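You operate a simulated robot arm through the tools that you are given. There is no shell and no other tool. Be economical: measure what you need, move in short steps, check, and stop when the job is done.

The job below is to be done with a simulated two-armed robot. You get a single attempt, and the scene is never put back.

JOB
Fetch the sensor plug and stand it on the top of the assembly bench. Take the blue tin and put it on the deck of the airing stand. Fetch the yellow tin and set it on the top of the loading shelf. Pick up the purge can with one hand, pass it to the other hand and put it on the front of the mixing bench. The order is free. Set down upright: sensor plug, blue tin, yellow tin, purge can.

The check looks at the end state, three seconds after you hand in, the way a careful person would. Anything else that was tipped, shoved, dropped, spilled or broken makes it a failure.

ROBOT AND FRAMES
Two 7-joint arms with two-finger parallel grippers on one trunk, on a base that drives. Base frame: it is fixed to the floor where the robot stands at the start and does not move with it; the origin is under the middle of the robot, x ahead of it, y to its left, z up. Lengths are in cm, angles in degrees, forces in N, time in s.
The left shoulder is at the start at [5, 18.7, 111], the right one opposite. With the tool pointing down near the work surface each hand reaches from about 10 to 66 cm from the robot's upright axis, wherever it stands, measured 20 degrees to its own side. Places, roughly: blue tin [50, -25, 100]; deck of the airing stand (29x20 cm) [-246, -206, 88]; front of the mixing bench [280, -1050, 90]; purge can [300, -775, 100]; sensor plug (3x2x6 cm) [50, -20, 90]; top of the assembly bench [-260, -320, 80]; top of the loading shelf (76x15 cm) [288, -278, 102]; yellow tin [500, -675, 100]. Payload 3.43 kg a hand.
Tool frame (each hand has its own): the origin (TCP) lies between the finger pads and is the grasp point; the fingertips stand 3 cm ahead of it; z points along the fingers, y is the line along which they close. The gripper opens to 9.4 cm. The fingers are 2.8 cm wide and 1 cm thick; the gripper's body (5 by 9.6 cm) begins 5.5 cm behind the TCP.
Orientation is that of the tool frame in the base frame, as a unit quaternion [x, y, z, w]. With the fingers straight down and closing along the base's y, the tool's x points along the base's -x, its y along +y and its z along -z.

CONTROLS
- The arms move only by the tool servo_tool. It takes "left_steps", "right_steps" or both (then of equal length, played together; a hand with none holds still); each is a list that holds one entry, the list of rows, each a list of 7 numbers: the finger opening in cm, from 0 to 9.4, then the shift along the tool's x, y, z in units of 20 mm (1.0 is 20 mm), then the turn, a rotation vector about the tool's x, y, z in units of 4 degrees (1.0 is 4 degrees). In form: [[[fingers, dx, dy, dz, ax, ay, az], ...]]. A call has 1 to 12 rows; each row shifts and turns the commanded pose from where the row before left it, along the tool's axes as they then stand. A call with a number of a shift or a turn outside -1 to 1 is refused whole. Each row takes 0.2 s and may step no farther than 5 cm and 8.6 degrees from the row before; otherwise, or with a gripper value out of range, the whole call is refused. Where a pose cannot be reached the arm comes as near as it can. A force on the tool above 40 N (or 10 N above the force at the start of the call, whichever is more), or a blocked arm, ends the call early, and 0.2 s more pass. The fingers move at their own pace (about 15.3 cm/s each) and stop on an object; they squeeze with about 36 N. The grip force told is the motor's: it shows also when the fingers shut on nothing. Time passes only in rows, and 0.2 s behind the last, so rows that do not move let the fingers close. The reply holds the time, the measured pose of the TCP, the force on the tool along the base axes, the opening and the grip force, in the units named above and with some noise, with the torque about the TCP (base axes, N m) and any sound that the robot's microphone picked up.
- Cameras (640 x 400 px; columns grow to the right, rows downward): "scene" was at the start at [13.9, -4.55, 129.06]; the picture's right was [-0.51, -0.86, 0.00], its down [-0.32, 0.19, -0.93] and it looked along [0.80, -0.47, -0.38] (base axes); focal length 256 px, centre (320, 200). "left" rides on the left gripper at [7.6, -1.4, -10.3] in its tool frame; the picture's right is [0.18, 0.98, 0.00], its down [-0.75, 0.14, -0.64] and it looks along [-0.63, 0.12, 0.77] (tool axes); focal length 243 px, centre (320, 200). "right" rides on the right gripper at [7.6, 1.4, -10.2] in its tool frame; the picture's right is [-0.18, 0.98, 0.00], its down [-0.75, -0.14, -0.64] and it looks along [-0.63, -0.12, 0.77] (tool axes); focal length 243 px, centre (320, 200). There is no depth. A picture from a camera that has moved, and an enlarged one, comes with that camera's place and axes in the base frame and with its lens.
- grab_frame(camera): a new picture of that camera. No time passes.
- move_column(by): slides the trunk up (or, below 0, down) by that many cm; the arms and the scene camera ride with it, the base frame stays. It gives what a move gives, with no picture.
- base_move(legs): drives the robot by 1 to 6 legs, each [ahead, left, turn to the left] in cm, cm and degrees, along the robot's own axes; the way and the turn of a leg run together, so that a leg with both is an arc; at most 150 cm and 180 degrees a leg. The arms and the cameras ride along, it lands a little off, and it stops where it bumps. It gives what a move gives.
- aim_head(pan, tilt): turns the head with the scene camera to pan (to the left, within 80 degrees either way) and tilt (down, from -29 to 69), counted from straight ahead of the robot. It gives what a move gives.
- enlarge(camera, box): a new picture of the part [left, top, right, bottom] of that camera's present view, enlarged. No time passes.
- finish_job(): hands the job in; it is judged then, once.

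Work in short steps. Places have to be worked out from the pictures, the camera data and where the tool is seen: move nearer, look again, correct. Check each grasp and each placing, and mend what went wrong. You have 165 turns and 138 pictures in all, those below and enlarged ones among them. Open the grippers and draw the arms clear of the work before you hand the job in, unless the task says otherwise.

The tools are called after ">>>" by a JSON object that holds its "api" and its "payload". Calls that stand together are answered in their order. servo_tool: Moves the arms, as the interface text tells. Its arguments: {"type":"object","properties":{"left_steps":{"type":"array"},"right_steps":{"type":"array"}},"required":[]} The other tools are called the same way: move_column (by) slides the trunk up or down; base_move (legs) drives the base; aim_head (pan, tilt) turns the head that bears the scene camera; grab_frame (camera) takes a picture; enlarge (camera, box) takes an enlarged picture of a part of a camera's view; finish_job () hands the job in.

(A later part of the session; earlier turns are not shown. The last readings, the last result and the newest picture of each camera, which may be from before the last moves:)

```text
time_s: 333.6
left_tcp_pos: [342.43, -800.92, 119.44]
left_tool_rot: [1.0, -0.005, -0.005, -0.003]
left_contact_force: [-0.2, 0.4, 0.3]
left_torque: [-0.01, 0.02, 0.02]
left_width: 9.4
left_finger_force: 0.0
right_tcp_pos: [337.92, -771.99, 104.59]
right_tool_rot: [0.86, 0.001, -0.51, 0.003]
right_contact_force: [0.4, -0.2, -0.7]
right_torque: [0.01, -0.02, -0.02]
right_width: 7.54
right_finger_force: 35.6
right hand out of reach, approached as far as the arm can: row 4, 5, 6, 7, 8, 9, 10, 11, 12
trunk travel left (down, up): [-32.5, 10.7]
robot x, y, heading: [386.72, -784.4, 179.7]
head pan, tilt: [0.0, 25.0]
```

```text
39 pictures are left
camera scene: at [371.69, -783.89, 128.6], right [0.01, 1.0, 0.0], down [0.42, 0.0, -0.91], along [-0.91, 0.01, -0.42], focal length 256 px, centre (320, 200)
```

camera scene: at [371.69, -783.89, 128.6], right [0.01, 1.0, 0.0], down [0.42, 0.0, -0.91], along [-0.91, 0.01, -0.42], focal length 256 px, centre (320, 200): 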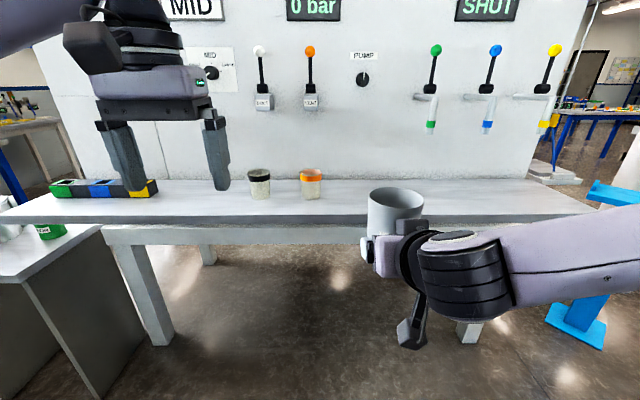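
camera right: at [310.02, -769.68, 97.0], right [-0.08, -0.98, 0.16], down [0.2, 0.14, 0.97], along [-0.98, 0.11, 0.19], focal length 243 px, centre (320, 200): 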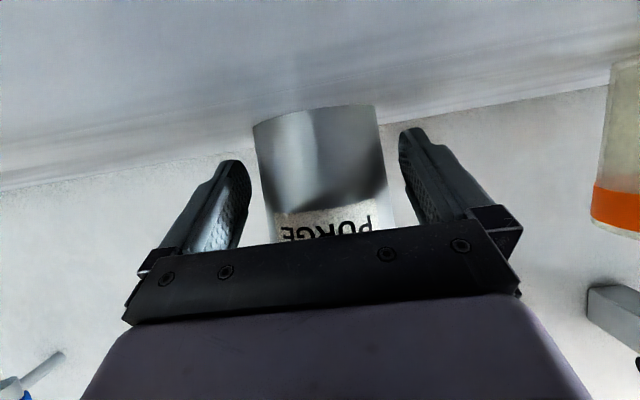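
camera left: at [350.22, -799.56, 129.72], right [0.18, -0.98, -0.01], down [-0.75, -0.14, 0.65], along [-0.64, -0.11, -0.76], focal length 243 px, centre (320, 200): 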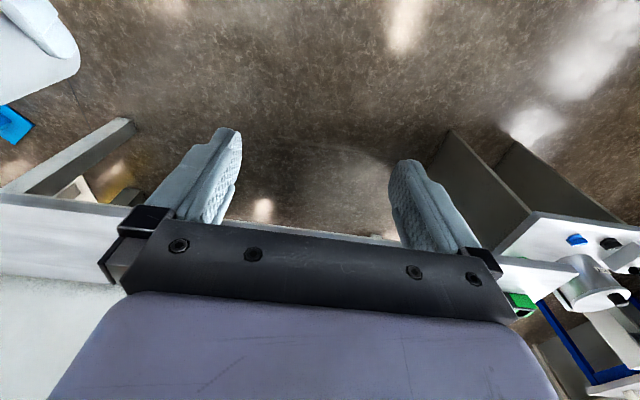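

The lateral limit seems to be a wrist limit with the tool pointing straight ahead. I'll yaw the tool 32° to the left about the vertical (can stays upright), then shift left.

>>> {"api": "servo_tool", "payload": {"right_steps": [[[4.5, 0, 0, 0, -0.877, 0, -0.48], [4.5, 0, 0, 0, -0.877, 0, -0.48], [4.5, 0, 0, 0, -0.877, 0, -0.48], [4.5, 0, 0, 0, -0.877, 0, -0.48], [4.5, 0, 0, 0, -0.877, 0, -0.48], [4.5, 0, 0, 0, -0.877, 0, -0.48], [4.5, 0, 0, 0, -0.877, 0, -0.48], [4.5, 0, 0, 0, -0.877, 0, -0.48]]]}}

>>> {"api": "servo_tool", "payload": {"right_steps": [[[4.5, -0.2, 0.7, 0.4, 0, 0, 0], [4.5, -0.2, 0.7, 0.4, 0, 0, 0], [4.5, -0.2, 0.7, 0.4, 0, 0, 0], [4.5, -0.2, 0.7, 0.4, 0, 0, 0], [4.5, -0.2, 0.7, 0.4, 0, 0, 0], [4.5, -0.2, 0.7, 0.4, 0, 0, 0], [4.5, -0.2, 0.7, 0.4, 0, 0, 0]]]}}

>>> {"api": "grab_frame", "payload": {"camera": "scene"}}

```text
time_s: 335.4
left_tcp_pos: [342.51, -800.94, 119.56]
left_tool_rot: [1.0, -0.005, -0.006, -0.002]
left_contact_force: [-0.7, -0.4, -0.5]
left_torque: [-0.01, -0.02, 0.0]
left_width: 9.38
left_finger_force: 0.0
right_tcp_pos: [337.99, -771.9, 104.67]
right_tool_rot: [0.826, 0.239, -0.491, 0.143]
right_contact_force: [0.4, -0.8, -1.0]
right_torque: [0.03, -0.02, 0.01]
right_width: 7.54
right_finger_force: 35.7
trunk travel left (down, up): [-32.5, 10.7]
robot x, y, heading: [386.89, -784.18, 179.5]
head pan, tilt: [0.0, 25.0]
```

```text
time_s: 337.0
left_tcp_pos: [342.54, -800.84, 119.48]
left_tool_rot: [1.0, -0.005, -0.005, -0.003]
left_contact_force: [-0.9, -0.2, -0.3]
left_torque: [0.04, -0.02, -0.03]
left_width: 9.43
left_finger_force: 0.0
right_tcp_pos: [338.5, -780.56, 105.19]
right_tool_rot: [0.826, 0.239, -0.491, 0.144]
right_contact_force: [-0.6, 0.7, -1.4]
right_torque: [0.01, -0.01, 0.02]
right_width: 7.5
right_finger_force: 35.9
right hand out of reach, approached as far as the arm can: row 6, 7
trunk travel left (down, up): [-32.5, 10.7]
robot x, y, heading: [386.55, -784.21, 179.5]
head pan, tilt: [0.0, 25.0]
```

```text
38 pictures are left
camera scene: at [371.7, -783.9, 128.6], right [0.01, 1.0, 0.0], down [0.42, 0.0, -0.91], along [-0.91, 0.01, -0.42], focal length 256 px, centre (320, 200)
```

scene: 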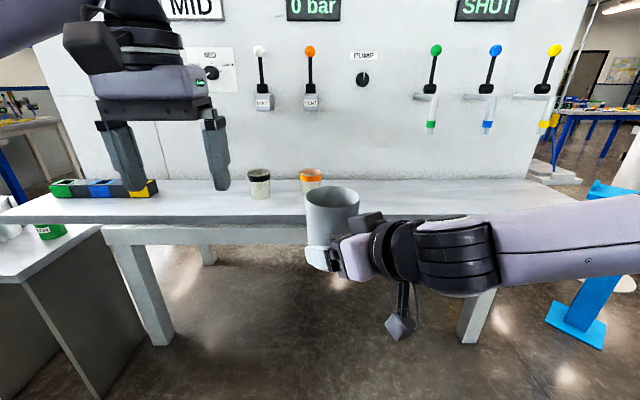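

Good: the can is near the centre. Pulling it back about 5 cm and 4 cm further left.

>>> {"api": "servo_tool", "payload": {"right_steps": [[[4.5, 0.26, 0.33, -0.46, 0, 0, 0], [4.5, 0.26, 0.33, -0.46, 0, 0, 0], [4.5, 0.26, 0.33, -0.46, 0, 0, 0], [4.5, 0.26, 0.33, -0.46, 0, 0, 0], [4.5, -0.12, 0.43, 0.23, 0, 0, 0], [4.5, -0.12, 0.43, 0.23, 0, 0, 0], [4.5, -0.12, 0.43, 0.23, 0, 0, 0], [4.5, -0.12, 0.43, 0.23, 0, 0, 0]]]}}

>>> {"api": "grab_frame", "payload": {"camera": "scene"}}

```text
time_s: 338.8
left_tcp_pos: [342.61, -800.88, 119.51]
left_tool_rot: [1.0, -0.004, -0.005, -0.003]
left_contact_force: [0.9, -0.6, -0.1]
left_torque: [-0.02, 0.02, 0.01]
left_width: 9.41
left_finger_force: 0.1
right_tcp_pos: [343.57, -781.28, 105.62]
right_tool_rot: [0.826, 0.239, -0.49, 0.143]
right_contact_force: [-0.4, 0.6, -1.7]
right_torque: [0.02, -0.04, -0.04]
right_width: 7.53
right_finger_force: 35.8
right hand out of reach, approached as far as the arm can: row 5, 6, 7, 8
trunk travel left (down, up): [-32.5, 10.7]
robot x, y, heading: [386.67, -784.12, 179.5]
head pan, tilt: [0.0, 25.0]
```

```text
37 pictures are left
camera scene: at [371.69, -783.9, 128.6], right [0.01, 1.0, 0.0], down [0.42, 0.0, -0.91], along [-0.91, 0.01, -0.42], focal length 256 px, centre (320, 200)
```

scene: 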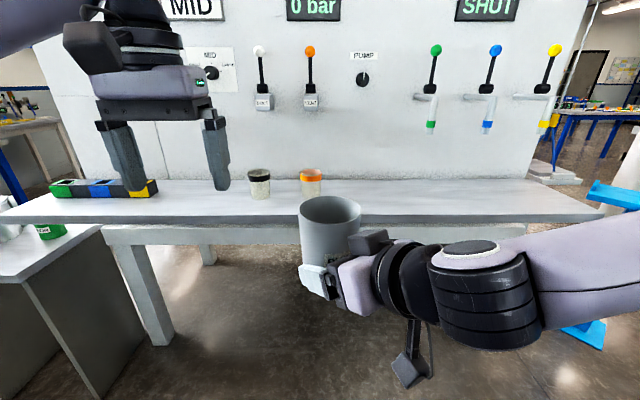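

Can axis is at about (342.6, -782.1), rim near z 113.8. I'll lower it 6 cm and bring the open left hand above it.

>>> {"api": "servo_tool", "payload": {"right_steps": [[[4.5, 0.66, 0, 0.36, 0, 0, 0], [4.5, 0.66, 0, 0.36, 0, 0, 0], [4.5, 0.66, 0, 0.36, 0, 0, 0], [4.5, 0.66, 0, 0.36, 0, 0, 0], [4.5, 0, 0, 0, 0, 0, 0], [4.5, 0, 0, 0, 0, 0, 0], [4.5, 0, 0, 0, 0, 0, 0], [4.5, 0, 0, 0, 0, 0, 0], [4.5, 0, 0, 0, 0, 0, 0], [4.5, 0, 0, 0, 0, 0, 0], [4.5, 0, 0, 0, 0, 0, 0]]], "left_steps": [[[9.4, 0, 0, 0, 0, 0, 0], [9.4, 0, -0.94, 0, 0, 0, 0], [9.4, 0, -0.94, 0, 0, 0, 0], [9.4, 0, -0.94, 0, 0, 0, 0], [9.4, 0, -0.94, 0, 0, 0, 0], [9.4, 0, -0.94, 0, 0, 0, 0], [9.4, 0, -0.94, 0, 0, 0, 0], [9.4, 0, -0.94, 0, 0, 0, 0], [9.4, 0, -0.94, 0, 0, 0, 0], [9.4, 0, -0.94, 0, 0, 0, 0], [9.4, 0, -0.94, 0, 0, 0, 0]]]}}

>>> {"api": "grab_frame", "payload": {"camera": "scene"}}

>>> {"api": "grab_frame", "payload": {"camera": "left"}}

```text
time_s: 341.2
left_tcp_pos: [342.61, -782.09, 119.72]
left_tool_rot: [1.0, -0.005, -0.007, -0.003]
left_contact_force: [-0.6, 0.2, -0.2]
left_torque: [-0.04, 0.01, -0.01]
left_width: 9.4
left_finger_force: 0.0
right_tcp_pos: [343.62, -779.57, 100.2]
right_tool_rot: [0.826, 0.238, -0.491, 0.143]
right_contact_force: [-0.6, -0.2, -0.7]
right_torque: [0.0, -0.03, 0.0]
right_width: 7.51
right_finger_force: 36.5
right hand out of reach, approached as far as the arm can: row 1, 2, 3, 4
trunk travel left (down, up): [-32.5, 10.7]
robot x, y, heading: [386.56, -784.76, 179.6]
head pan, tilt: [0.0, 25.0]
```

```text
36 pictures are left
camera scene: at [371.7, -783.86, 128.6], right [0.01, 1.0, 0.0], down [0.42, 0.0, -0.91], along [-0.91, 0.01, -0.42], focal length 256 px, centre (320, 200)
```

scene: 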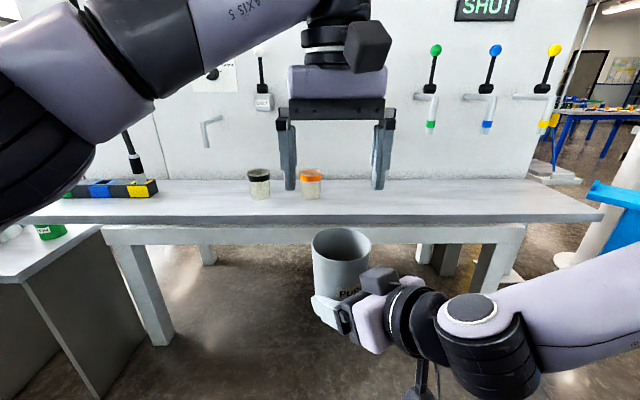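

```text
35 pictures are left
camera left: at [350.33, -780.75, 129.79], right [0.18, -0.98, -0.01], down [-0.75, -0.14, 0.65], along [-0.64, -0.11, -0.76], focal length 243 px, centre (320, 200)
```

left: 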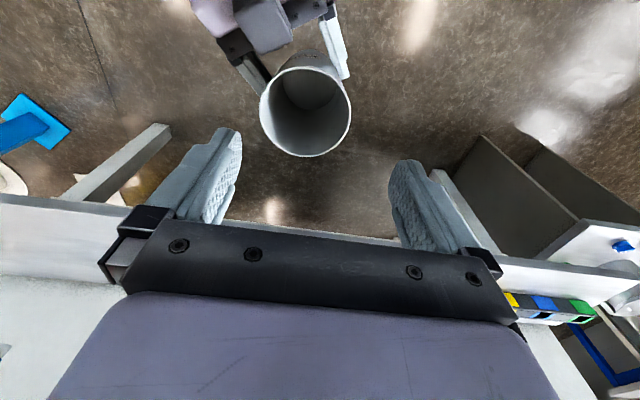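

Left is nearly above. Shifting 1.6 cm and descending around the rim.

>>> {"api": "servo_tool", "payload": {"left_steps": [[[9.4, 0, -0.8, 0, 0, 0, 0], [9.4, 0, 0, 0.8, 0, 0, 0], [9.4, 0, 0, 0.8, 0, 0, 0], [9.4, 0, 0, 0.8, 0, 0, 0], [9.4, 0, 0, 0.8, 0, 0, 0], [9.4, 0, 0, 0.8, 0, 0, 0], [9.4, 0, 0, 0.7, 0, 0, 0], [9.4, 0, 0, 0, 0, 0, 0]]]}}

>>> {"api": "grab_frame", "payload": {"camera": "left"}}

>>> {"api": "grab_frame", "payload": {"camera": "scene"}}

```text
time_s: 343.0
left_tcp_pos: [342.49, -780.46, 110.26]
left_tool_rot: [1.0, -0.004, -0.004, -0.002]
left_contact_force: [0.8, -0.4, 0.7]
left_torque: [0.0, 0.0, -0.01]
left_width: 9.4
left_finger_force: 0.0
right_tcp_pos: [343.58, -779.47, 100.15]
right_tool_rot: [0.826, 0.238, -0.49, 0.143]
right_contact_force: [0.5, 0.1, -0.8]
right_torque: [0.02, -0.02, 0.01]
right_width: 7.53
right_finger_force: 35.9
trunk travel left (down, up): [-32.5, 10.7]
robot x, y, heading: [386.69, -784.42, 179.6]
head pan, tilt: [0.0, 25.0]
```

```text
34 pictures are left
camera left: at [350.25, -779.1, 120.45], right [0.18, -0.98, -0.01], down [-0.75, -0.14, 0.65], along [-0.64, -0.11, -0.76], focal length 243 px, centre (320, 200)
```

left: 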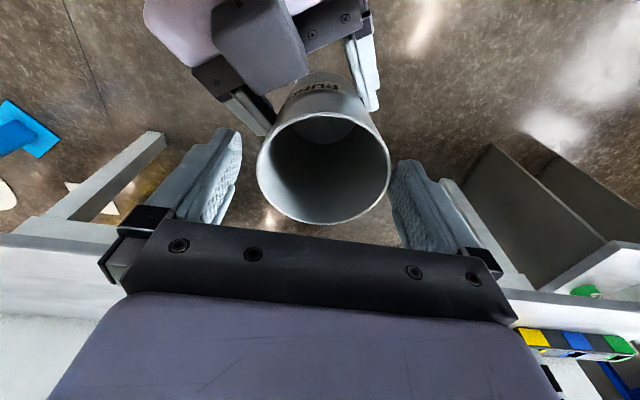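

```text
33 pictures are left
camera scene: at [371.7, -783.89, 128.6], right [0.01, 1.0, 0.0], down [0.42, 0.0, -0.91], along [-0.91, 0.01, -0.42], focal length 256 px, centre (320, 200)
```

scene: 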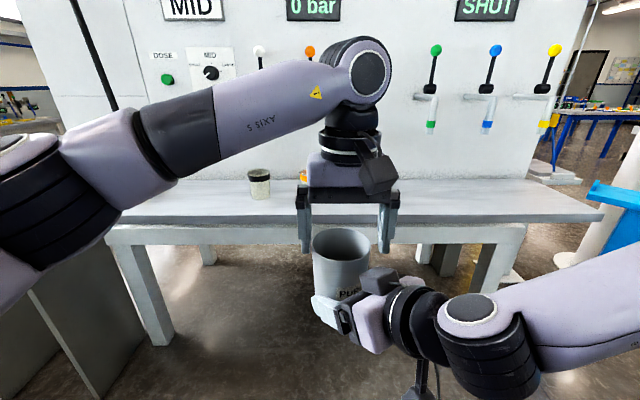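

Centred over the rim. Descending another 3.2 cm and closing gently.

>>> {"api": "servo_tool", "payload": {"left_steps": [[[9.4, 0, 0, 0.6, 0, 0, 0], [9.4, 0, 0, 0.6, 0, 0, 0], [9.4, 0, 0, 0.4, 0, 0, 0], [9.4, 0, 0, 0, 0, 0, 0], [5, 0, 0, 0, 0, 0, 0], [5, 0, 0, 0, 0, 0, 0], [5, 0, 0, 0, 0, 0, 0], [5, 0, 0, 0, 0, 0, 0]]]}}

>>> {"api": "grab_frame", "payload": {"camera": "left"}}

```text
time_s: 344.8
left_tcp_pos: [342.5, -780.67, 107.0]
left_tool_rot: [1.0, -0.003, -0.006, -0.001]
left_contact_force: [-2.0, -20.8, 0.8]
left_torque: [-0.56, -0.18, 0.36]
left_width: 7.64
left_finger_force: 36.3
right_tcp_pos: [343.51, -779.47, 100.14]
right_tool_rot: [0.827, 0.236, -0.49, 0.141]
right_contact_force: [1.8, 20.2, -2.3]
right_torque: [-0.82, 0.26, -0.59]
right_width: 7.53
right_finger_force: 36.0
trunk travel left (down, up): [-32.5, 10.7]
robot x, y, heading: [386.98, -783.73, 179.5]
head pan, tilt: [0.0, 25.0]
```

```text
32 pictures are left
camera left: at [350.24, -779.17, 117.24], right [0.18, -0.98, 0.0], down [-0.75, -0.14, 0.65], along [-0.64, -0.11, -0.76], focal length 243 px, centre (320, 200)
```

left: 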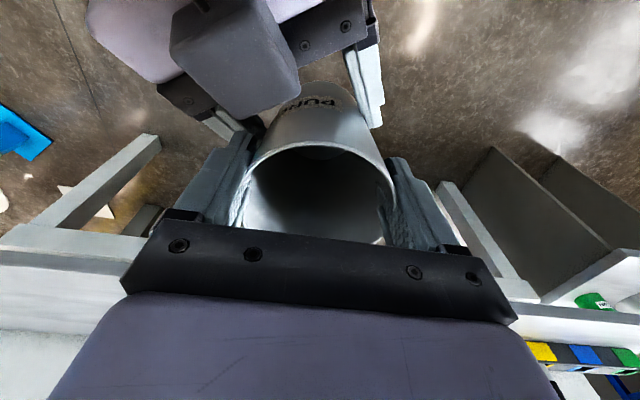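

Both hands hold the can. Releasing the right hand, then lifting the can straight up with the left.

>>> {"api": "servo_tool", "payload": {"right_steps": [[[9.4, 0, 0, 0, 0, 0, 0], [9.4, 0, 0, 0, 0, 0, 0], [9.4, 0, 0, 0, 0, 0, 0], [9.4, 0, 0, 0, 0, 0, 0], [9.4, 0, 0, 0, 0, 0, 0], [9.4, 0, 0, 0, 0, 0, 0]]], "left_steps": [[[5, 0, 0, 0, 0, 0, 0], [5, 0, 0, 0, 0, 0, 0], [5, 0, 0, 0, 0, 0, 0], [5, 0, 0, -0.3, 0, 0, 0], [5, 0, 0, -0.5, 0, 0, 0], [5, 0, 0, -0.5, 0, 0, 0]]]}}

>>> {"api": "grab_frame", "payload": {"camera": "scene"}}

```text
time_s: 346.2
left_tcp_pos: [342.65, -780.45, 109.83]
left_tool_rot: [1.0, -0.004, -0.004, -0.003]
left_contact_force: [-0.3, 0.1, -2.0]
left_torque: [0.02, -0.02, 0.0]
left_width: 7.63
left_finger_force: 36.0
right_tcp_pos: [343.6, -779.63, 100.12]
right_tool_rot: [0.826, 0.239, -0.489, 0.143]
right_contact_force: [0.0, 0.4, -0.2]
right_torque: [0.0, 0.02, 0.01]
right_width: 9.4
right_finger_force: 0.1
trunk travel left (down, up): [-32.5, 10.7]
robot x, y, heading: [386.8, -783.97, 179.6]
head pan, tilt: [0.0, 25.0]
```

```text
31 pictures are left
camera scene: at [371.7, -783.89, 128.6], right [0.01, 1.0, 0.0], down [0.42, 0.0, -0.91], along [-0.91, 0.01, -0.42], focal length 256 px, centre (320, 200)
```

scene: 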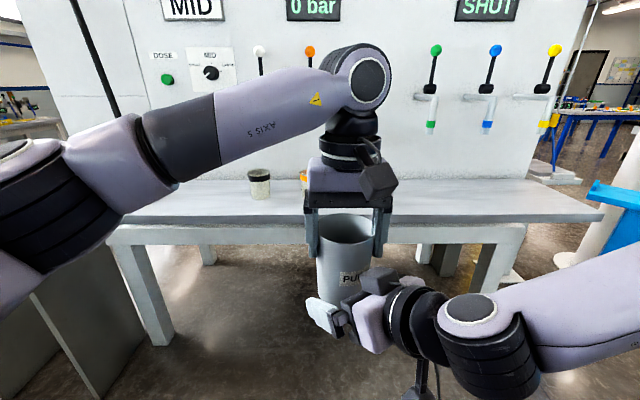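

The left hand alone holds the can (2 N). Lifting clear and moving it left.

>>> {"api": "servo_tool", "payload": {"left_steps": [[[5, 0, 0, -0.8, 0, 0, 0], [5, 0, 0, -0.8, 0, 0, 0], [5, 0, 0, -0.8, 0, 0, 0], [5, 0, 0, -0.8, 0, 0, 0], [5, 0, 0, -0.8, 0, 0, 0], [5, 0, 0, -0.8, 0, 0, 0], [5, 0, 0.9, 0, 0, 0, 0], [5, 0, 0.9, 0, 0, 0, 0], [5, 0, 0.9, 0, 0, 0, 0], [5, 0, 0.9, 0, 0, 0, 0], [5, 0, 0.9, 0, 0, 0, 0], [5, 0, 0.9, 0, 0, 0, 0]]]}}

>>> {"api": "servo_tool", "payload": {"right_steps": [[[9.4, -0.4, -0.7, -0.3, 0.877, 0, 0.48], [9.4, -0.4, -0.7, -0.3, 0.877, 0, 0.48], [9.4, -0.4, -0.7, -0.3, 0.877, 0, 0.48], [9.4, -0.4, -0.7, -0.3, 0.877, 0, 0.48], [9.4, -0.4, -0.7, -0.3, 0.877, 0, 0.48], [9.4, -0.4, -0.7, -0.3, 0.877, 0, 0.48], [9.4, -0.4, -0.7, -0.3, 0.877, 0, 0.48], [9.4, -0.4, -0.7, -0.3, 0.877, 0, 0.48], [9.4, 0, 0, 0, 0, 1, 0], [9.4, 0, 0, 0, 0, 1, 0], [9.4, 0, 0, 0, 0, 1, 0], [9.4, 0, 0, 0, 0, 1, 0]]]}}

>>> {"api": "grab_frame", "payload": {"camera": "scene"}}

```text
time_s: 348.8
left_tcp_pos: [342.66, -791.42, 119.22]
left_tool_rot: [1.0, -0.003, -0.005, -0.003]
left_contact_force: [0.1, 1.0, -1.3]
left_torque: [0.01, 0.0, 0.01]
left_width: 7.61
left_finger_force: 35.8
right_tcp_pos: [343.63, -779.64, 100.18]
right_tool_rot: [0.826, 0.24, -0.49, 0.144]
right_contact_force: [0.1, 0.1, -0.3]
right_torque: [0.0, -0.01, 0.03]
right_width: 9.39
right_finger_force: 0.1
trunk travel left (down, up): [-32.5, 10.7]
robot x, y, heading: [386.65, -784.07, 179.6]
head pan, tilt: [0.0, 25.0]
```

```text
time_s: 351.4
left_tcp_pos: [342.61, -791.25, 119.17]
left_tool_rot: [1.0, -0.004, -0.005, -0.002]
left_contact_force: [-0.8, 0.0, -1.8]
left_torque: [-0.02, 0.02, 0.02]
left_width: 7.62
left_finger_force: 36.1
right_tcp_pos: [341.18, -768.7, 108.09]
right_tool_rot: [0.923, 0.002, -0.386, 0.003]
right_contact_force: [0.3, 0.3, 0.5]
right_torque: [-0.04, 0.01, 0.02]
right_width: 9.42
right_finger_force: 0.1
trunk travel left (down, up): [-32.5, 10.7]
robot x, y, heading: [387.07, -783.85, 179.2]
head pan, tilt: [0.0, 25.0]
```

```text
30 pictures are left
camera scene: at [371.69, -783.9, 128.6], right [0.01, 1.0, 0.0], down [0.42, 0.0, -0.91], along [-0.91, 0.01, -0.42], focal length 256 px, centre (320, 200)
```

scene: 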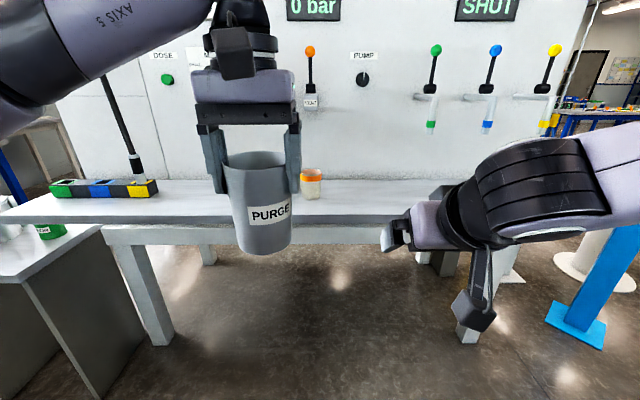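

Handover complete. Finishing levelling of the right hand and turning left to head for the mixing bench.

>>> {"api": "servo_tool", "payload": {"right_steps": [[[9.4, 0, 0, -0.3, 0, 1, 0], [9.4, 0, 0, -0.3, 0, 1, 0], [9.4, 0, 0, -0.3, 0, 1, 0], [9.4, 0, 0, -0.3, 0, 1, 0], [9.4, 0, 0, -0.3, 0, 1, 0], [9.4, 0, 0, -0.3, 0, 1, 0], [9.4, 0, 0, -0.3, 0, 1, 0], [9.4, 0, 0, -0.3, 0, 1, 0], [9.4, 0, 0, -0.3, 0, 1, 0], [9.4, 0, 0, -0.3, 0, 1, 0], [9.4, 0, 0, -0.3, 0, 1, 0]]]}}

>>> {"api": "base_move", "payload": {"legs": [[0, 0, 90], [60, 0, 0]]}}

>>> {"api": "aim_head", "payload": {"pan": -10, "tilt": 15}}

>>> {"api": "grab_frame", "payload": {"camera": "scene"}}

```text
time_s: 353.8
left_tcp_pos: [342.54, -791.33, 119.2]
left_tool_rot: [1.0, -0.005, -0.005, -0.003]
left_contact_force: [-0.6, -0.1, -1.6]
left_torque: [0.03, -0.04, 0.01]
left_width: 7.62
left_finger_force: 36.8
right_tcp_pos: [344.15, -767.36, 113.71]
right_tool_rot: [1.0, 0.002, -0.011, 0.001]
right_contact_force: [-0.5, -0.1, 0.1]
right_torque: [0.0, -0.01, -0.03]
right_width: 9.39
right_finger_force: 0.1
right hand out of reach, approached as far as the arm can: row 10, 11
trunk travel left (down, up): [-32.5, 10.7]
robot x, y, heading: [386.67, -784.26, 179.5]
head pan, tilt: [0.0, 25.0]
```

```text
time_s: 361.1
left_tcp_pos: [392.65, -888.43, 119.16]
left_tool_rot: [0.713, 0.701, -0.005, 0.002]
left_contact_force: [0.0, 0.0, -1.0]
left_torque: [0.03, 0.02, -0.01]
left_width: 7.62
left_finger_force: 35.8
right_tcp_pos: [368.75, -886.69, 113.71]
right_tool_rot: [0.709, 0.705, -0.007, 0.01]
right_contact_force: [0.2, -1.2, -0.3]
right_torque: [-0.01, 0.01, 0.0]
right_width: 9.41
right_finger_force: 0.0
trunk travel left (down, up): [-32.5, 10.7]
robot x, y, heading: [385.91, -844.04, -90.8]
head pan, tilt: [0.0, 25.0]
```

```text
time_s: 361.8
left_tcp_pos: [392.72, -888.34, 119.22]
left_tool_rot: [0.713, 0.701, -0.006, 0.001]
left_contact_force: [0.1, -0.2, -1.5]
left_torque: [0.01, 0.01, 0.01]
left_width: 7.62
left_finger_force: 36.2
right_tcp_pos: [368.83, -886.66, 113.56]
right_tool_rot: [0.709, 0.705, -0.007, 0.01]
right_contact_force: [0.1, 0.0, -0.8]
right_torque: [0.04, 0.01, -0.02]
right_width: 9.42
right_finger_force: 0.0
trunk travel left (down, up): [-32.5, 10.7]
robot x, y, heading: [386.05, -843.53, -91.0]
head pan, tilt: [-10.0, 15.0]
```

```text
29 pictures are left
camera scene: at [384.08, -859.11, 130.21], right [-0.98, 0.19, 0.0], down [0.05, 0.25, -0.97], along [-0.18, -0.95, -0.26], focal length 256 px, centre (320, 200)
```

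scene: 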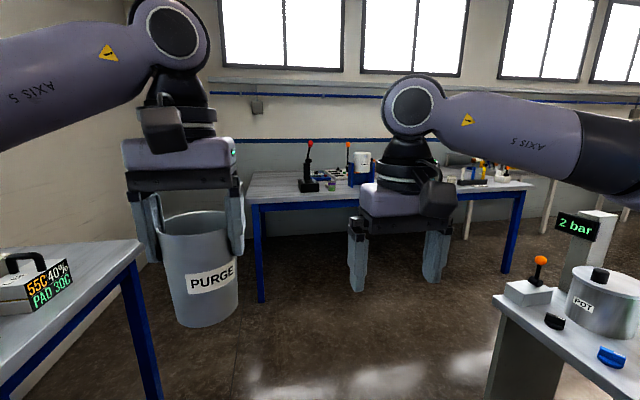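

The mixing bench is ahead, front edge near y≈-1017, x≈200–400. Driving ahead to y≈-950 and looking at its front area.

>>> {"api": "base_move", "payload": {"legs": [[105, 0, 1], [0, -40, 0]]}}

>>> {"api": "aim_head", "payload": {"pan": -5, "tilt": 25}}

>>> {"api": "grab_frame", "payload": {"camera": "scene"}}

```text
time_s: 369.3
left_tcp_pos: [353.25, -993.63, 119.12]
left_tool_rot: [0.707, 0.707, -0.006, 0.002]
left_contact_force: [0.6, 0.3, -1.0]
left_torque: [-0.04, -0.02, 0.02]
left_width: 7.65
left_finger_force: 36.1
right_tcp_pos: [329.15, -992.28, 113.67]
right_tool_rot: [0.703, 0.711, -0.008, 0.01]
right_contact_force: [0.6, 0.3, 0.6]
right_torque: [0.0, -0.03, 0.02]
right_width: 9.38
right_finger_force: 0.0
trunk travel left (down, up): [-32.5, 10.7]
robot x, y, heading: [345.85, -949.8, -89.8]
head pan, tilt: [-10.0, 15.0]
```

```text
time_s: 370.0
left_tcp_pos: [353.03, -993.69, 119.27]
left_tool_rot: [0.706, 0.708, -0.005, 0.002]
left_contact_force: [0.3, -0.1, -0.8]
left_torque: [0.0, -0.01, -0.03]
left_width: 7.61
left_finger_force: 36.0
right_tcp_pos: [329.21, -992.37, 113.69]
right_tool_rot: [0.703, 0.711, -0.008, 0.01]
right_contact_force: [0.0, -0.2, -0.4]
right_torque: [-0.02, -0.03, -0.03]
right_width: 9.38
right_finger_force: 0.1
trunk travel left (down, up): [-32.5, 10.7]
robot x, y, heading: [345.7, -949.55, -90.1]
head pan, tilt: [-5.0, 25.0]
```

```text
28 pictures are left
camera scene: at [344.88, -964.52, 128.6], right [-1.0, 0.09, 0.0], down [0.04, 0.42, -0.91], along [-0.08, -0.9, -0.42], focal length 256 px, centre (320, 200)
```

scene: 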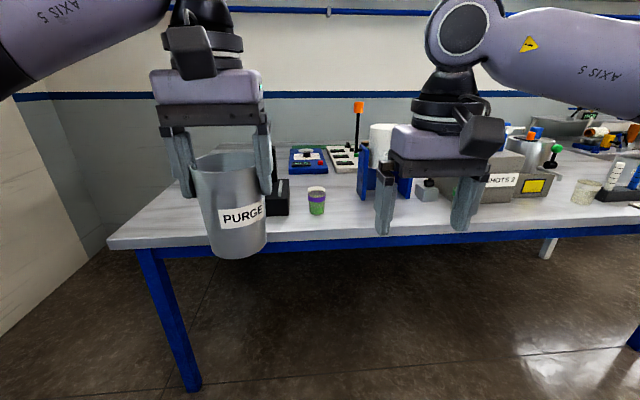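

The strip in front of the boxes is free around (308, -1034). Strafing right 52 cm, then checking before advancing.

>>> {"api": "base_move", "payload": {"legs": [[0, -52, 0]]}}

>>> {"api": "aim_head", "payload": {"pan": 5, "tilt": 30}}

>>> {"api": "grab_frame", "payload": {"camera": "scene"}}

```text
time_s: 372.0
left_tcp_pos: [329.98, -994.76, 119.08]
left_tool_rot: [0.711, 0.703, -0.006, 0.003]
left_contact_force: [0.8, 0.2, -1.0]
left_torque: [0.02, -0.02, 0.08]
left_width: 7.6
left_finger_force: 36.1
right_tcp_pos: [305.95, -993.29, 113.62]
right_tool_rot: [0.708, 0.706, -0.006, 0.009]
right_contact_force: [-0.6, -0.6, -0.5]
right_torque: [-0.01, 0.03, -0.01]
right_width: 9.4
right_finger_force: 0.1
trunk travel left (down, up): [-32.5, 10.7]
robot x, y, heading: [323.13, -950.96, -90.4]
head pan, tilt: [-5.0, 25.0]
stopped in leg 1: the robot was blocked; the commanded pose is now the measured one
```

```text
time_s: 372.7
left_tcp_pos: [329.94, -995.03, 119.09]
left_tool_rot: [0.71, 0.704, -0.005, 0.002]
left_contact_force: [-0.1, 1.1, -1.7]
left_torque: [0.0, 0.02, -0.01]
left_width: 7.61
left_finger_force: 36.3
right_tcp_pos: [305.96, -993.47, 113.64]
right_tool_rot: [0.708, 0.706, -0.007, 0.009]
right_contact_force: [-0.5, 0.1, 0.0]
right_torque: [-0.01, -0.01, -0.04]
right_width: 9.41
right_finger_force: 0.0
trunk travel left (down, up): [-32.5, 10.7]
robot x, y, heading: [322.92, -950.6, -90.6]
head pan, tilt: [5.0, 30.0]
```

```text
27 pictures are left
camera scene: at [323.66, -965.55, 127.8], right [-1.0, -0.08, 0.0], down [-0.04, 0.5, -0.87], along [0.07, -0.86, -0.5], focal length 256 px, centre (320, 200)
```

scene: 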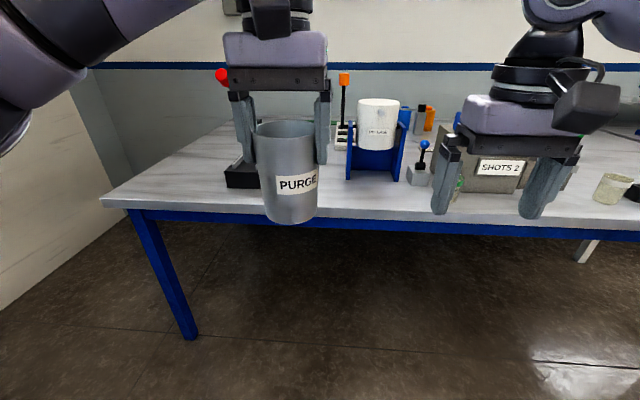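

The strafe was blocked. Looking right to see what was touched.

>>> {"api": "aim_head", "payload": {"pan": -75, "tilt": 25}}

>>> {"api": "grab_frame", "payload": {"camera": "scene"}}

```text
time_s: 374.2
left_tcp_pos: [330.04, -994.83, 119.1]
left_tool_rot: [0.711, 0.703, -0.005, 0.002]
left_contact_force: [-0.2, 0.3, -1.9]
left_torque: [0.01, 0.03, 0.0]
left_width: 7.63
left_finger_force: 36.0
right_tcp_pos: [305.97, -993.46, 113.64]
right_tool_rot: [0.707, 0.707, -0.007, 0.01]
right_contact_force: [-0.4, 0.0, 0.2]
right_torque: [-0.03, -0.04, 0.01]
right_width: 9.39
right_finger_force: 0.1
trunk travel left (down, up): [-32.5, 10.7]
robot x, y, heading: [322.87, -950.87, -90.6]
head pan, tilt: [-75.0, 25.0]
```

```text
26 pictures are left
camera scene: at [314.04, -958.85, 128.6], right [-0.25, 0.97, 0.0], down [0.41, 0.11, -0.91], along [-0.88, -0.23, -0.42], focal length 256 px, centre (320, 200)
```

scene: 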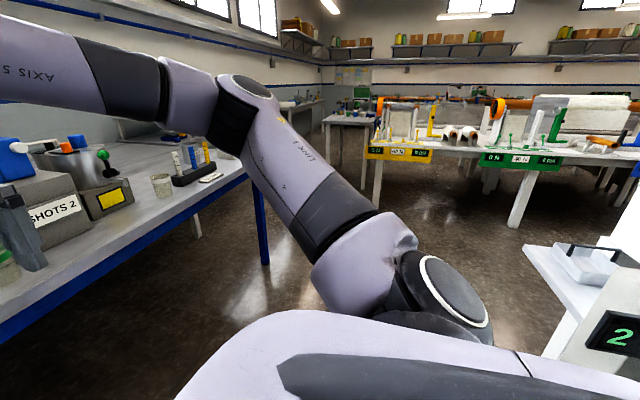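

The base only brushed the neighbouring cabinet; nothing appears displaced. The front-left part of the bench around (377, -1036) is wider and free, so I'll use it: retract the right hand, strafe left, and advance.

>>> {"api": "servo_tool", "payload": {"right_steps": [[[9.4, 0.9, -0.3, -0.2, 0, 0, 0], [9.4, 0.9, -0.3, -0.2, 0, 0, 0], [9.4, 0.9, -0.3, -0.2, 0, 0, 0], [9.4, 0.9, -0.3, -0.2, 0, 0, 0], [9.4, 0.9, -0.3, -0.2, 0, 0, 0], [9.4, 0.9, -0.3, -0.2, 0, 0, 0], [9.4, 0.9, -0.3, -0.2, 0, 0, 0], [9.4, 0.9, -0.3, -0.2, 0, 0, 0]]]}}

>>> {"api": "base_move", "payload": {"legs": [[3, 46, 0.5], [22, 0, 0]]}}

>>> {"api": "aim_head", "payload": {"pan": 10, "tilt": 35}}

>>> {"api": "grab_frame", "payload": {"camera": "scene"}}

```text
time_s: 376.0
left_tcp_pos: [329.87, -994.91, 119.11]
left_tool_rot: [0.711, 0.703, -0.006, 0.002]
left_contact_force: [-1.0, 0.1, -1.5]
left_torque: [-0.02, 0.02, -0.02]
left_width: 7.62
left_finger_force: 36.1
right_tcp_pos: [301.01, -978.84, 116.49]
right_tool_rot: [0.707, 0.707, -0.007, 0.009]
right_contact_force: [-0.4, -0.5, 0.4]
right_torque: [-0.01, 0.02, 0.0]
right_width: 9.43
right_finger_force: 0.0
trunk travel left (down, up): [-32.5, 10.7]
robot x, y, heading: [322.71, -951.13, -90.7]
head pan, tilt: [-75.0, 25.0]
```

```text
time_s: 380.1
left_tcp_pos: [376.52, -1020.41, 119.19]
left_tool_rot: [0.711, 0.704, -0.004, 0.001]
left_contact_force: [0.7, -0.3, -1.2]
left_torque: [0.01, 0.02, 0.02]
left_width: 7.62
left_finger_force: 36.1
right_tcp_pos: [347.61, -1004.51, 116.42]
right_tool_rot: [0.707, 0.708, -0.006, 0.008]
right_contact_force: [1.1, 0.3, 0.1]
right_torque: [0.01, -0.01, 0.0]
right_width: 9.38
right_finger_force: 0.0
trunk travel left (down, up): [-32.5, 10.7]
robot x, y, heading: [369.4, -976.59, -90.4]
head pan, tilt: [-75.0, 25.0]
```

```text
time_s: 381.7
left_tcp_pos: [376.41, -1020.39, 119.1]
left_tool_rot: [0.71, 0.704, -0.005, 0.002]
left_contact_force: [-0.4, 0.1, -1.2]
left_torque: [0.0, 0.03, -0.01]
left_width: 7.62
left_finger_force: 35.8
right_tcp_pos: [347.62, -1004.32, 116.39]
right_tool_rot: [0.707, 0.707, -0.006, 0.009]
right_contact_force: [0.7, -0.1, 0.6]
right_torque: [-0.02, 0.0, -0.02]
right_width: 9.41
right_finger_force: 0.0
trunk travel left (down, up): [-32.5, 10.7]
robot x, y, heading: [368.99, -976.31, -90.4]
head pan, tilt: [10.0, 35.0]
```

```text
25 pictures are left
camera scene: at [370.79, -990.67, 127.02], right [-0.99, -0.17, 0.0], down [-0.1, 0.57, -0.82], along [0.14, -0.81, -0.57], focal length 256 px, centre (320, 200)
```

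scene: 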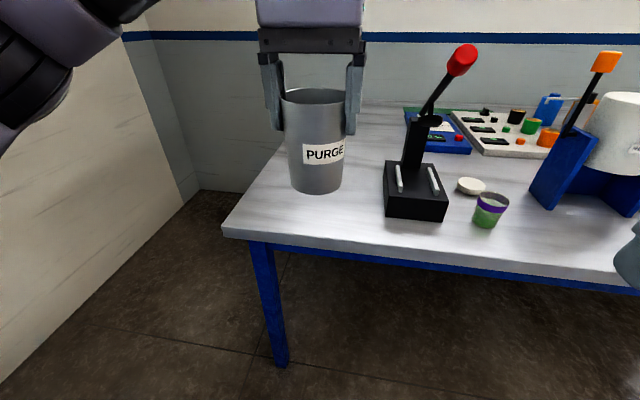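

Free space left of the black lever base: target about (382, -1039). Driving ahead 15 cm and 5 cm left.

>>> {"api": "base_move", "payload": {"legs": [[16, 5, 0]]}}

>>> {"api": "servo_tool", "payload": {"left_steps": [[[5, -0.4, 0.1, 0.9, 0, 0, 0], [5, -0.4, 0.1, 0.9, 0, 0, 0], [5, -0.2, 0, 0.9, 0, 0, 0], [5, 0, 0, 0.9, 0, 0, 0], [5, 0, 0, 0.9, 0, 0, 0], [5, 0, 0, 0.9, 0, 0, 0], [5, 0, 0, 0, 0, 0, 0]]]}}

>>> {"api": "grab_frame", "payload": {"camera": "scene"}}

>>> {"api": "grab_frame", "payload": {"camera": "left"}}

```text
time_s: 383.1
left_tcp_pos: [381.27, -1036.4, 119.19]
left_tool_rot: [0.711, 0.703, -0.005, 0.001]
left_contact_force: [-0.6, -1.0, -0.9]
left_torque: [0.04, -0.02, -0.01]
left_width: 7.61
left_finger_force: 36.0
right_tcp_pos: [352.31, -1020.46, 116.49]
right_tool_rot: [0.707, 0.707, -0.007, 0.009]
right_contact_force: [-0.3, -0.4, -0.4]
right_torque: [0.06, 0.01, 0.02]
right_width: 9.4
right_finger_force: 0.0
trunk travel left (down, up): [-32.5, 10.7]
robot x, y, heading: [374.17, -992.41, -90.3]
head pan, tilt: [10.0, 35.0]
```

```text
time_s: 384.7
left_tcp_pos: [381.66, -1038.53, 108.37]
left_tool_rot: [0.711, 0.703, -0.005, 0.001]
left_contact_force: [0.2, 0.0, -0.8]
left_torque: [0.0, 0.0, -0.02]
left_width: 7.6
left_finger_force: 36.3
right_tcp_pos: [352.38, -1020.46, 116.52]
right_tool_rot: [0.707, 0.707, -0.006, 0.009]
right_contact_force: [0.3, -0.6, 0.1]
right_torque: [0.02, 0.01, 0.03]
right_width: 9.38
right_finger_force: 0.2
trunk travel left (down, up): [-32.5, 10.7]
robot x, y, heading: [374.28, -992.46, -90.6]
head pan, tilt: [10.0, 35.0]
```

```text
24 pictures are left
camera scene: at [375.64, -1006.71, 127.02], right [-0.99, -0.17, 0.0], down [-0.09, 0.57, -0.82], along [0.14, -0.81, -0.57], focal length 256 px, centre (320, 200)
```

scene: 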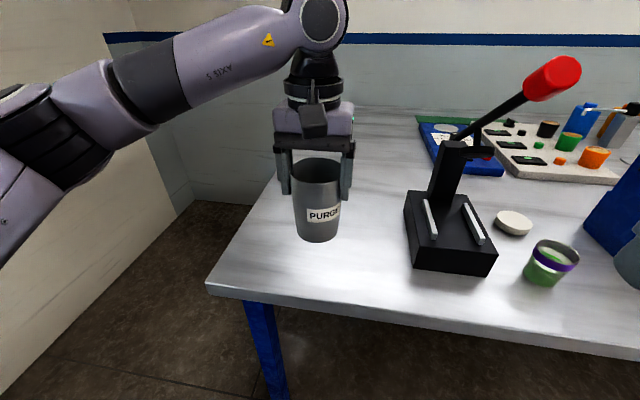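

```text
23 pictures are left
camera left: at [380.23, -1030.79, 118.48], right [0.98, 0.17, -0.01], down [0.14, -0.75, 0.65], along [0.11, -0.64, -0.76], focal length 243 px, centre (320, 200)
```

left: 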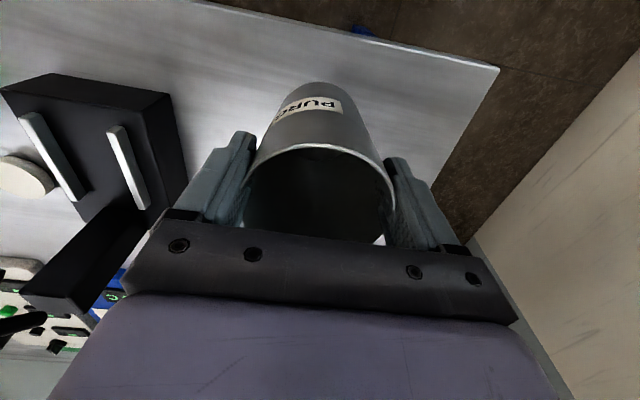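

By triangulation the bench top is near z 85 and its edge near y -1033, so I'll advance 5 cm more before lowering.

>>> {"api": "base_move", "payload": {"legs": [[5, 0, 0]]}}

>>> {"api": "servo_tool", "payload": {"left_steps": [[[5, 0, 0, 0.9, 0, 0, 0], [5, 0, 0, 0.9, 0, 0, 0], [5, 0, 0, 0.9, 0, 0, 0], [5, 0, 0, 0.3, 0, 0, 0], [5, 0, 0, 0.15, 0, 0, 0], [5, 0, 0, 0.15, 0, 0, 0], [5, 0, 0, 0.15, 0, 0, 0], [5, 0, 0, 0, 0, 0, 0]]]}}

>>> {"api": "grab_frame", "payload": {"camera": "scene"}}

```text
time_s: 385.7
left_tcp_pos: [381.51, -1043.49, 108.25]
left_tool_rot: [0.711, 0.703, -0.006, 0.001]
left_contact_force: [0.1, -0.7, -1.7]
left_torque: [0.0, -0.01, -0.02]
left_width: 7.63
left_finger_force: 35.9
right_tcp_pos: [352.33, -1025.35, 116.39]
right_tool_rot: [0.707, 0.707, -0.007, 0.009]
right_contact_force: [-0.6, -0.5, 0.6]
right_torque: [-0.01, -0.01, -0.02]
right_width: 9.4
right_finger_force: 0.1
trunk travel left (down, up): [-32.5, 10.7]
robot x, y, heading: [374.01, -996.89, -90.5]
head pan, tilt: [10.0, 35.0]
```

```text
time_s: 387.5
left_tcp_pos: [381.49, -1043.61, 101.45]
left_tool_rot: [0.711, 0.703, -0.005, 0.002]
left_contact_force: [-0.2, 0.1, -0.7]
left_torque: [0.03, 0.0, -0.01]
left_width: 7.59
left_finger_force: 36.0
right_tcp_pos: [352.36, -1025.33, 116.53]
right_tool_rot: [0.708, 0.706, -0.007, 0.009]
right_contact_force: [0.1, 0.6, 0.3]
right_torque: [0.0, -0.07, 0.0]
right_width: 9.41
right_finger_force: 0.0
trunk travel left (down, up): [-32.5, 10.7]
robot x, y, heading: [374.04, -997.27, -90.6]
head pan, tilt: [10.0, 35.0]
```

```text
22 pictures are left
camera scene: at [375.59, -1011.63, 127.02], right [-0.99, -0.16, 0.0], down [-0.09, 0.57, -0.82], along [0.14, -0.81, -0.57], focal length 256 px, centre (320, 200)
```

scene: 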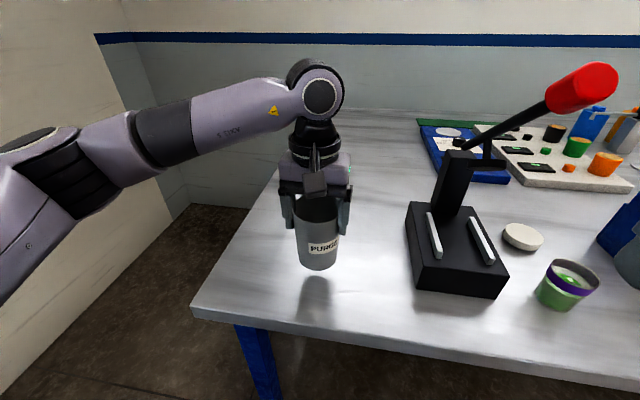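

Still above the surface (bottom ≈ 89.8). Lowering in finer steps.

>>> {"api": "servo_tool", "payload": {"left_steps": [[[5, 0, 0, 0.5, 0, 0, 0], [5, 0, 0, 0.4, 0, 0, 0], [5, 0, 0, 0.2, 0, 0, 0], [5, 0, 0, 0.15, 0, 0, 0], [5, 0, 0, 0.15, 0, 0, 0], [5, 0, 0, 0.1, 0, 0, 0], [5, 0, 0, 0, 0, 0, 0]]]}}

```text
time_s: 389.1
left_tcp_pos: [381.31, -1043.66, 98.47]
left_tool_rot: [0.711, 0.703, -0.005, 0.002]
left_contact_force: [0.7, 0.9, -1.2]
left_torque: [0.03, 0.03, 0.01]
left_width: 7.62
left_finger_force: 35.9
right_tcp_pos: [352.35, -1025.32, 116.53]
right_tool_rot: [0.708, 0.706, -0.006, 0.009]
right_contact_force: [0.9, -0.2, 0.5]
right_torque: [0.0, -0.01, -0.01]
right_width: 9.43
right_finger_force: 0.0
trunk travel left (down, up): [-32.5, 10.7]
robot x, y, heading: [374.38, -997.34, -90.5]
head pan, tilt: [10.0, 35.0]
```

>>> {"api": "servo_tool", "payload": {"left_steps": [[[5, 0, 0, 0.12, 0, 0, 0], [5, 0, 0, 0.12, 0, 0, 0], [5, 0, 0, 0.12, 0, 0, 0], [5, 0, 0, 0.12, 0, 0, 0], [5, 0, 0, 0, 0, 0, 0]]]}}

>>> {"api": "enlarge", "payload": {"camera": "scene", "box": [230, 140, 470, 290]}}

```text
time_s: 390.3
left_tcp_pos: [381.46, -1043.54, 97.38]
left_tool_rot: [0.711, 0.704, -0.005, 0.002]
left_contact_force: [-0.9, 0.0, -1.8]
left_torque: [0.0, 0.01, 0.0]
left_width: 7.6
left_finger_force: 35.6
right_tcp_pos: [352.29, -1025.22, 116.53]
right_tool_rot: [0.708, 0.706, -0.007, 0.009]
right_contact_force: [0.4, 0.2, -0.6]
right_torque: [-0.02, 0.0, -0.02]
right_width: 9.42
right_finger_force: 0.2
trunk travel left (down, up): [-32.5, 10.7]
robot x, y, heading: [374.2, -997.26, -90.6]
head pan, tilt: [10.0, 35.0]
```

```text
2.67 times, centred on (350, 215) of scene
camera zoom: at [375.59, -1011.63, 127.02], right [-0.99, -0.16, 0.0], down [-0.09, 0.57, -0.82], along [0.14, -0.81, -0.57], focal length 682 px, centre (240, 160)
```

zoom: 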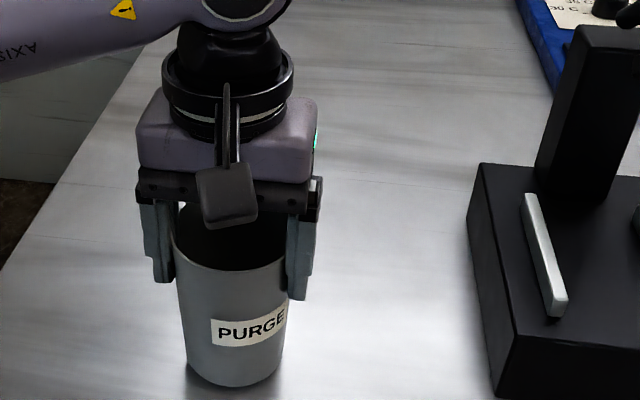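

Very near the surface now; continuing in 1–2 mm steps.

>>> {"api": "servo_tool", "payload": {"left_steps": [[[5, 0, 0, 0.08, 0, 0, 0], [5, 0, 0, 0.08, 0, 0, 0], [5, 0, 0, 0.08, 0, 0, 0], [5, 0, 0, 0.08, 0, 0, 0], [5, 0, 0, 0, 0, 0, 0]]]}}

```text
time_s: 391.5
left_tcp_pos: [381.48, -1043.58, 96.85]
left_tool_rot: [0.71, 0.704, -0.006, 0.002]
left_contact_force: [0.9, -0.1, -0.6]
left_torque: [0.0, -0.01, -0.05]
left_width: 7.59
left_finger_force: 36.2
right_tcp_pos: [352.25, -1025.33, 116.48]
right_tool_rot: [0.708, 0.707, -0.006, 0.01]
right_contact_force: [0.1, 0.8, 0.5]
right_torque: [0.01, 0.0, 0.03]
right_width: 9.4
right_finger_force: 0.0
trunk travel left (down, up): [-32.5, 10.7]
robot x, y, heading: [374.35, -997.34, -90.6]
head pan, tilt: [10.0, 35.0]
```

>>> {"api": "servo_tool", "payload": {"left_steps": [[[5, 0, 0, 0.1, 0, 0, 0], [5, 0, 0, 0.1, 0, 0, 0], [5, 0, 0, 0.1, 0, 0, 0], [5, 0, 0, 0.1, 0, 0, 0], [5, 0, 0, 0.1, 0, 0, 0], [5, 0, 0, 0, 0, 0, 0]]]}}

```text
time_s: 392.9
left_tcp_pos: [381.5, -1043.63, 95.98]
left_tool_rot: [0.711, 0.703, -0.007, 0.003]
left_contact_force: [2.2, -2.3, 19.5]
left_torque: [-0.27, -0.03, 0.09]
left_width: 7.62
left_finger_force: 35.9
right_tcp_pos: [352.23, -1025.26, 116.53]
right_tool_rot: [0.707, 0.707, -0.008, 0.01]
right_contact_force: [0.5, -0.7, -1.3]
right_torque: [-0.02, 0.03, 0.01]
right_width: 9.39
right_finger_force: 0.0
trunk travel left (down, up): [-32.5, 10.7]
robot x, y, heading: [374.06, -997.22, -90.3]
head pan, tilt: [10.0, 35.0]
```

Contact (19 N). Easing slightly, opening, and rising straight up.

>>> {"api": "servo_tool", "payload": {"left_steps": [[[5, 0, 0, -0.1, 0, 0, 0], [9.4, 0, 0, 0, 0, 0, 0], [9.4, 0, 0, 0, 0, 0, 0], [9.4, 0, 0, 0, 0, 0, 0], [9.4, 0, 0, -0.5, 0, 0, 0], [9.4, 0, 0, -0.8, 0, 0, 0], [9.4, 0, 0, -0.9, 0, 0, 0], [9.4, 0, 0, -0.9, 0, 0, 0], [9.4, 0, 0, -0.9, 0, 0, 0], [9.4, 0, 0, -0.9, 0, 0, 0], [9.4, 0, 0, -0.9, 0, 0, 0], [9.4, 0, 0, -0.9, 0, 0, 0]]]}}

>>> {"api": "grab_frame", "payload": {"camera": "scene"}}

```text
time_s: 395.5
left_tcp_pos: [381.38, -1043.37, 109.59]
left_tool_rot: [0.711, 0.703, -0.006, 0.001]
left_contact_force: [0.0, 0.1, 0.0]
left_torque: [0.01, -0.04, -0.02]
left_width: 9.38
left_finger_force: 0.1
right_tcp_pos: [352.31, -1025.31, 116.53]
right_tool_rot: [0.708, 0.706, -0.007, 0.009]
right_contact_force: [0.9, 0.2, 0.2]
right_torque: [0.0, 0.02, 0.01]
right_width: 9.39
right_finger_force: 0.0
trunk travel left (down, up): [-32.5, 10.7]
robot x, y, heading: [373.99, -997.17, -90.5]
head pan, tilt: [10.0, 35.0]
```

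```text
20 pictures are left
camera scene: at [375.58, -1011.61, 127.02], right [-0.99, -0.16, 0.0], down [-0.09, 0.57, -0.82], along [0.14, -0.81, -0.57], focal length 256 px, centre (320, 200)
```

scene: 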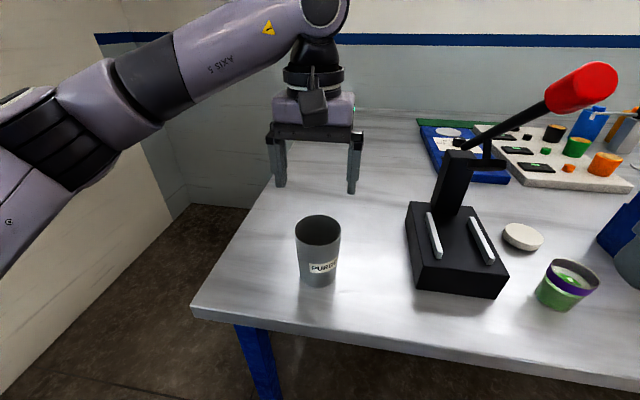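

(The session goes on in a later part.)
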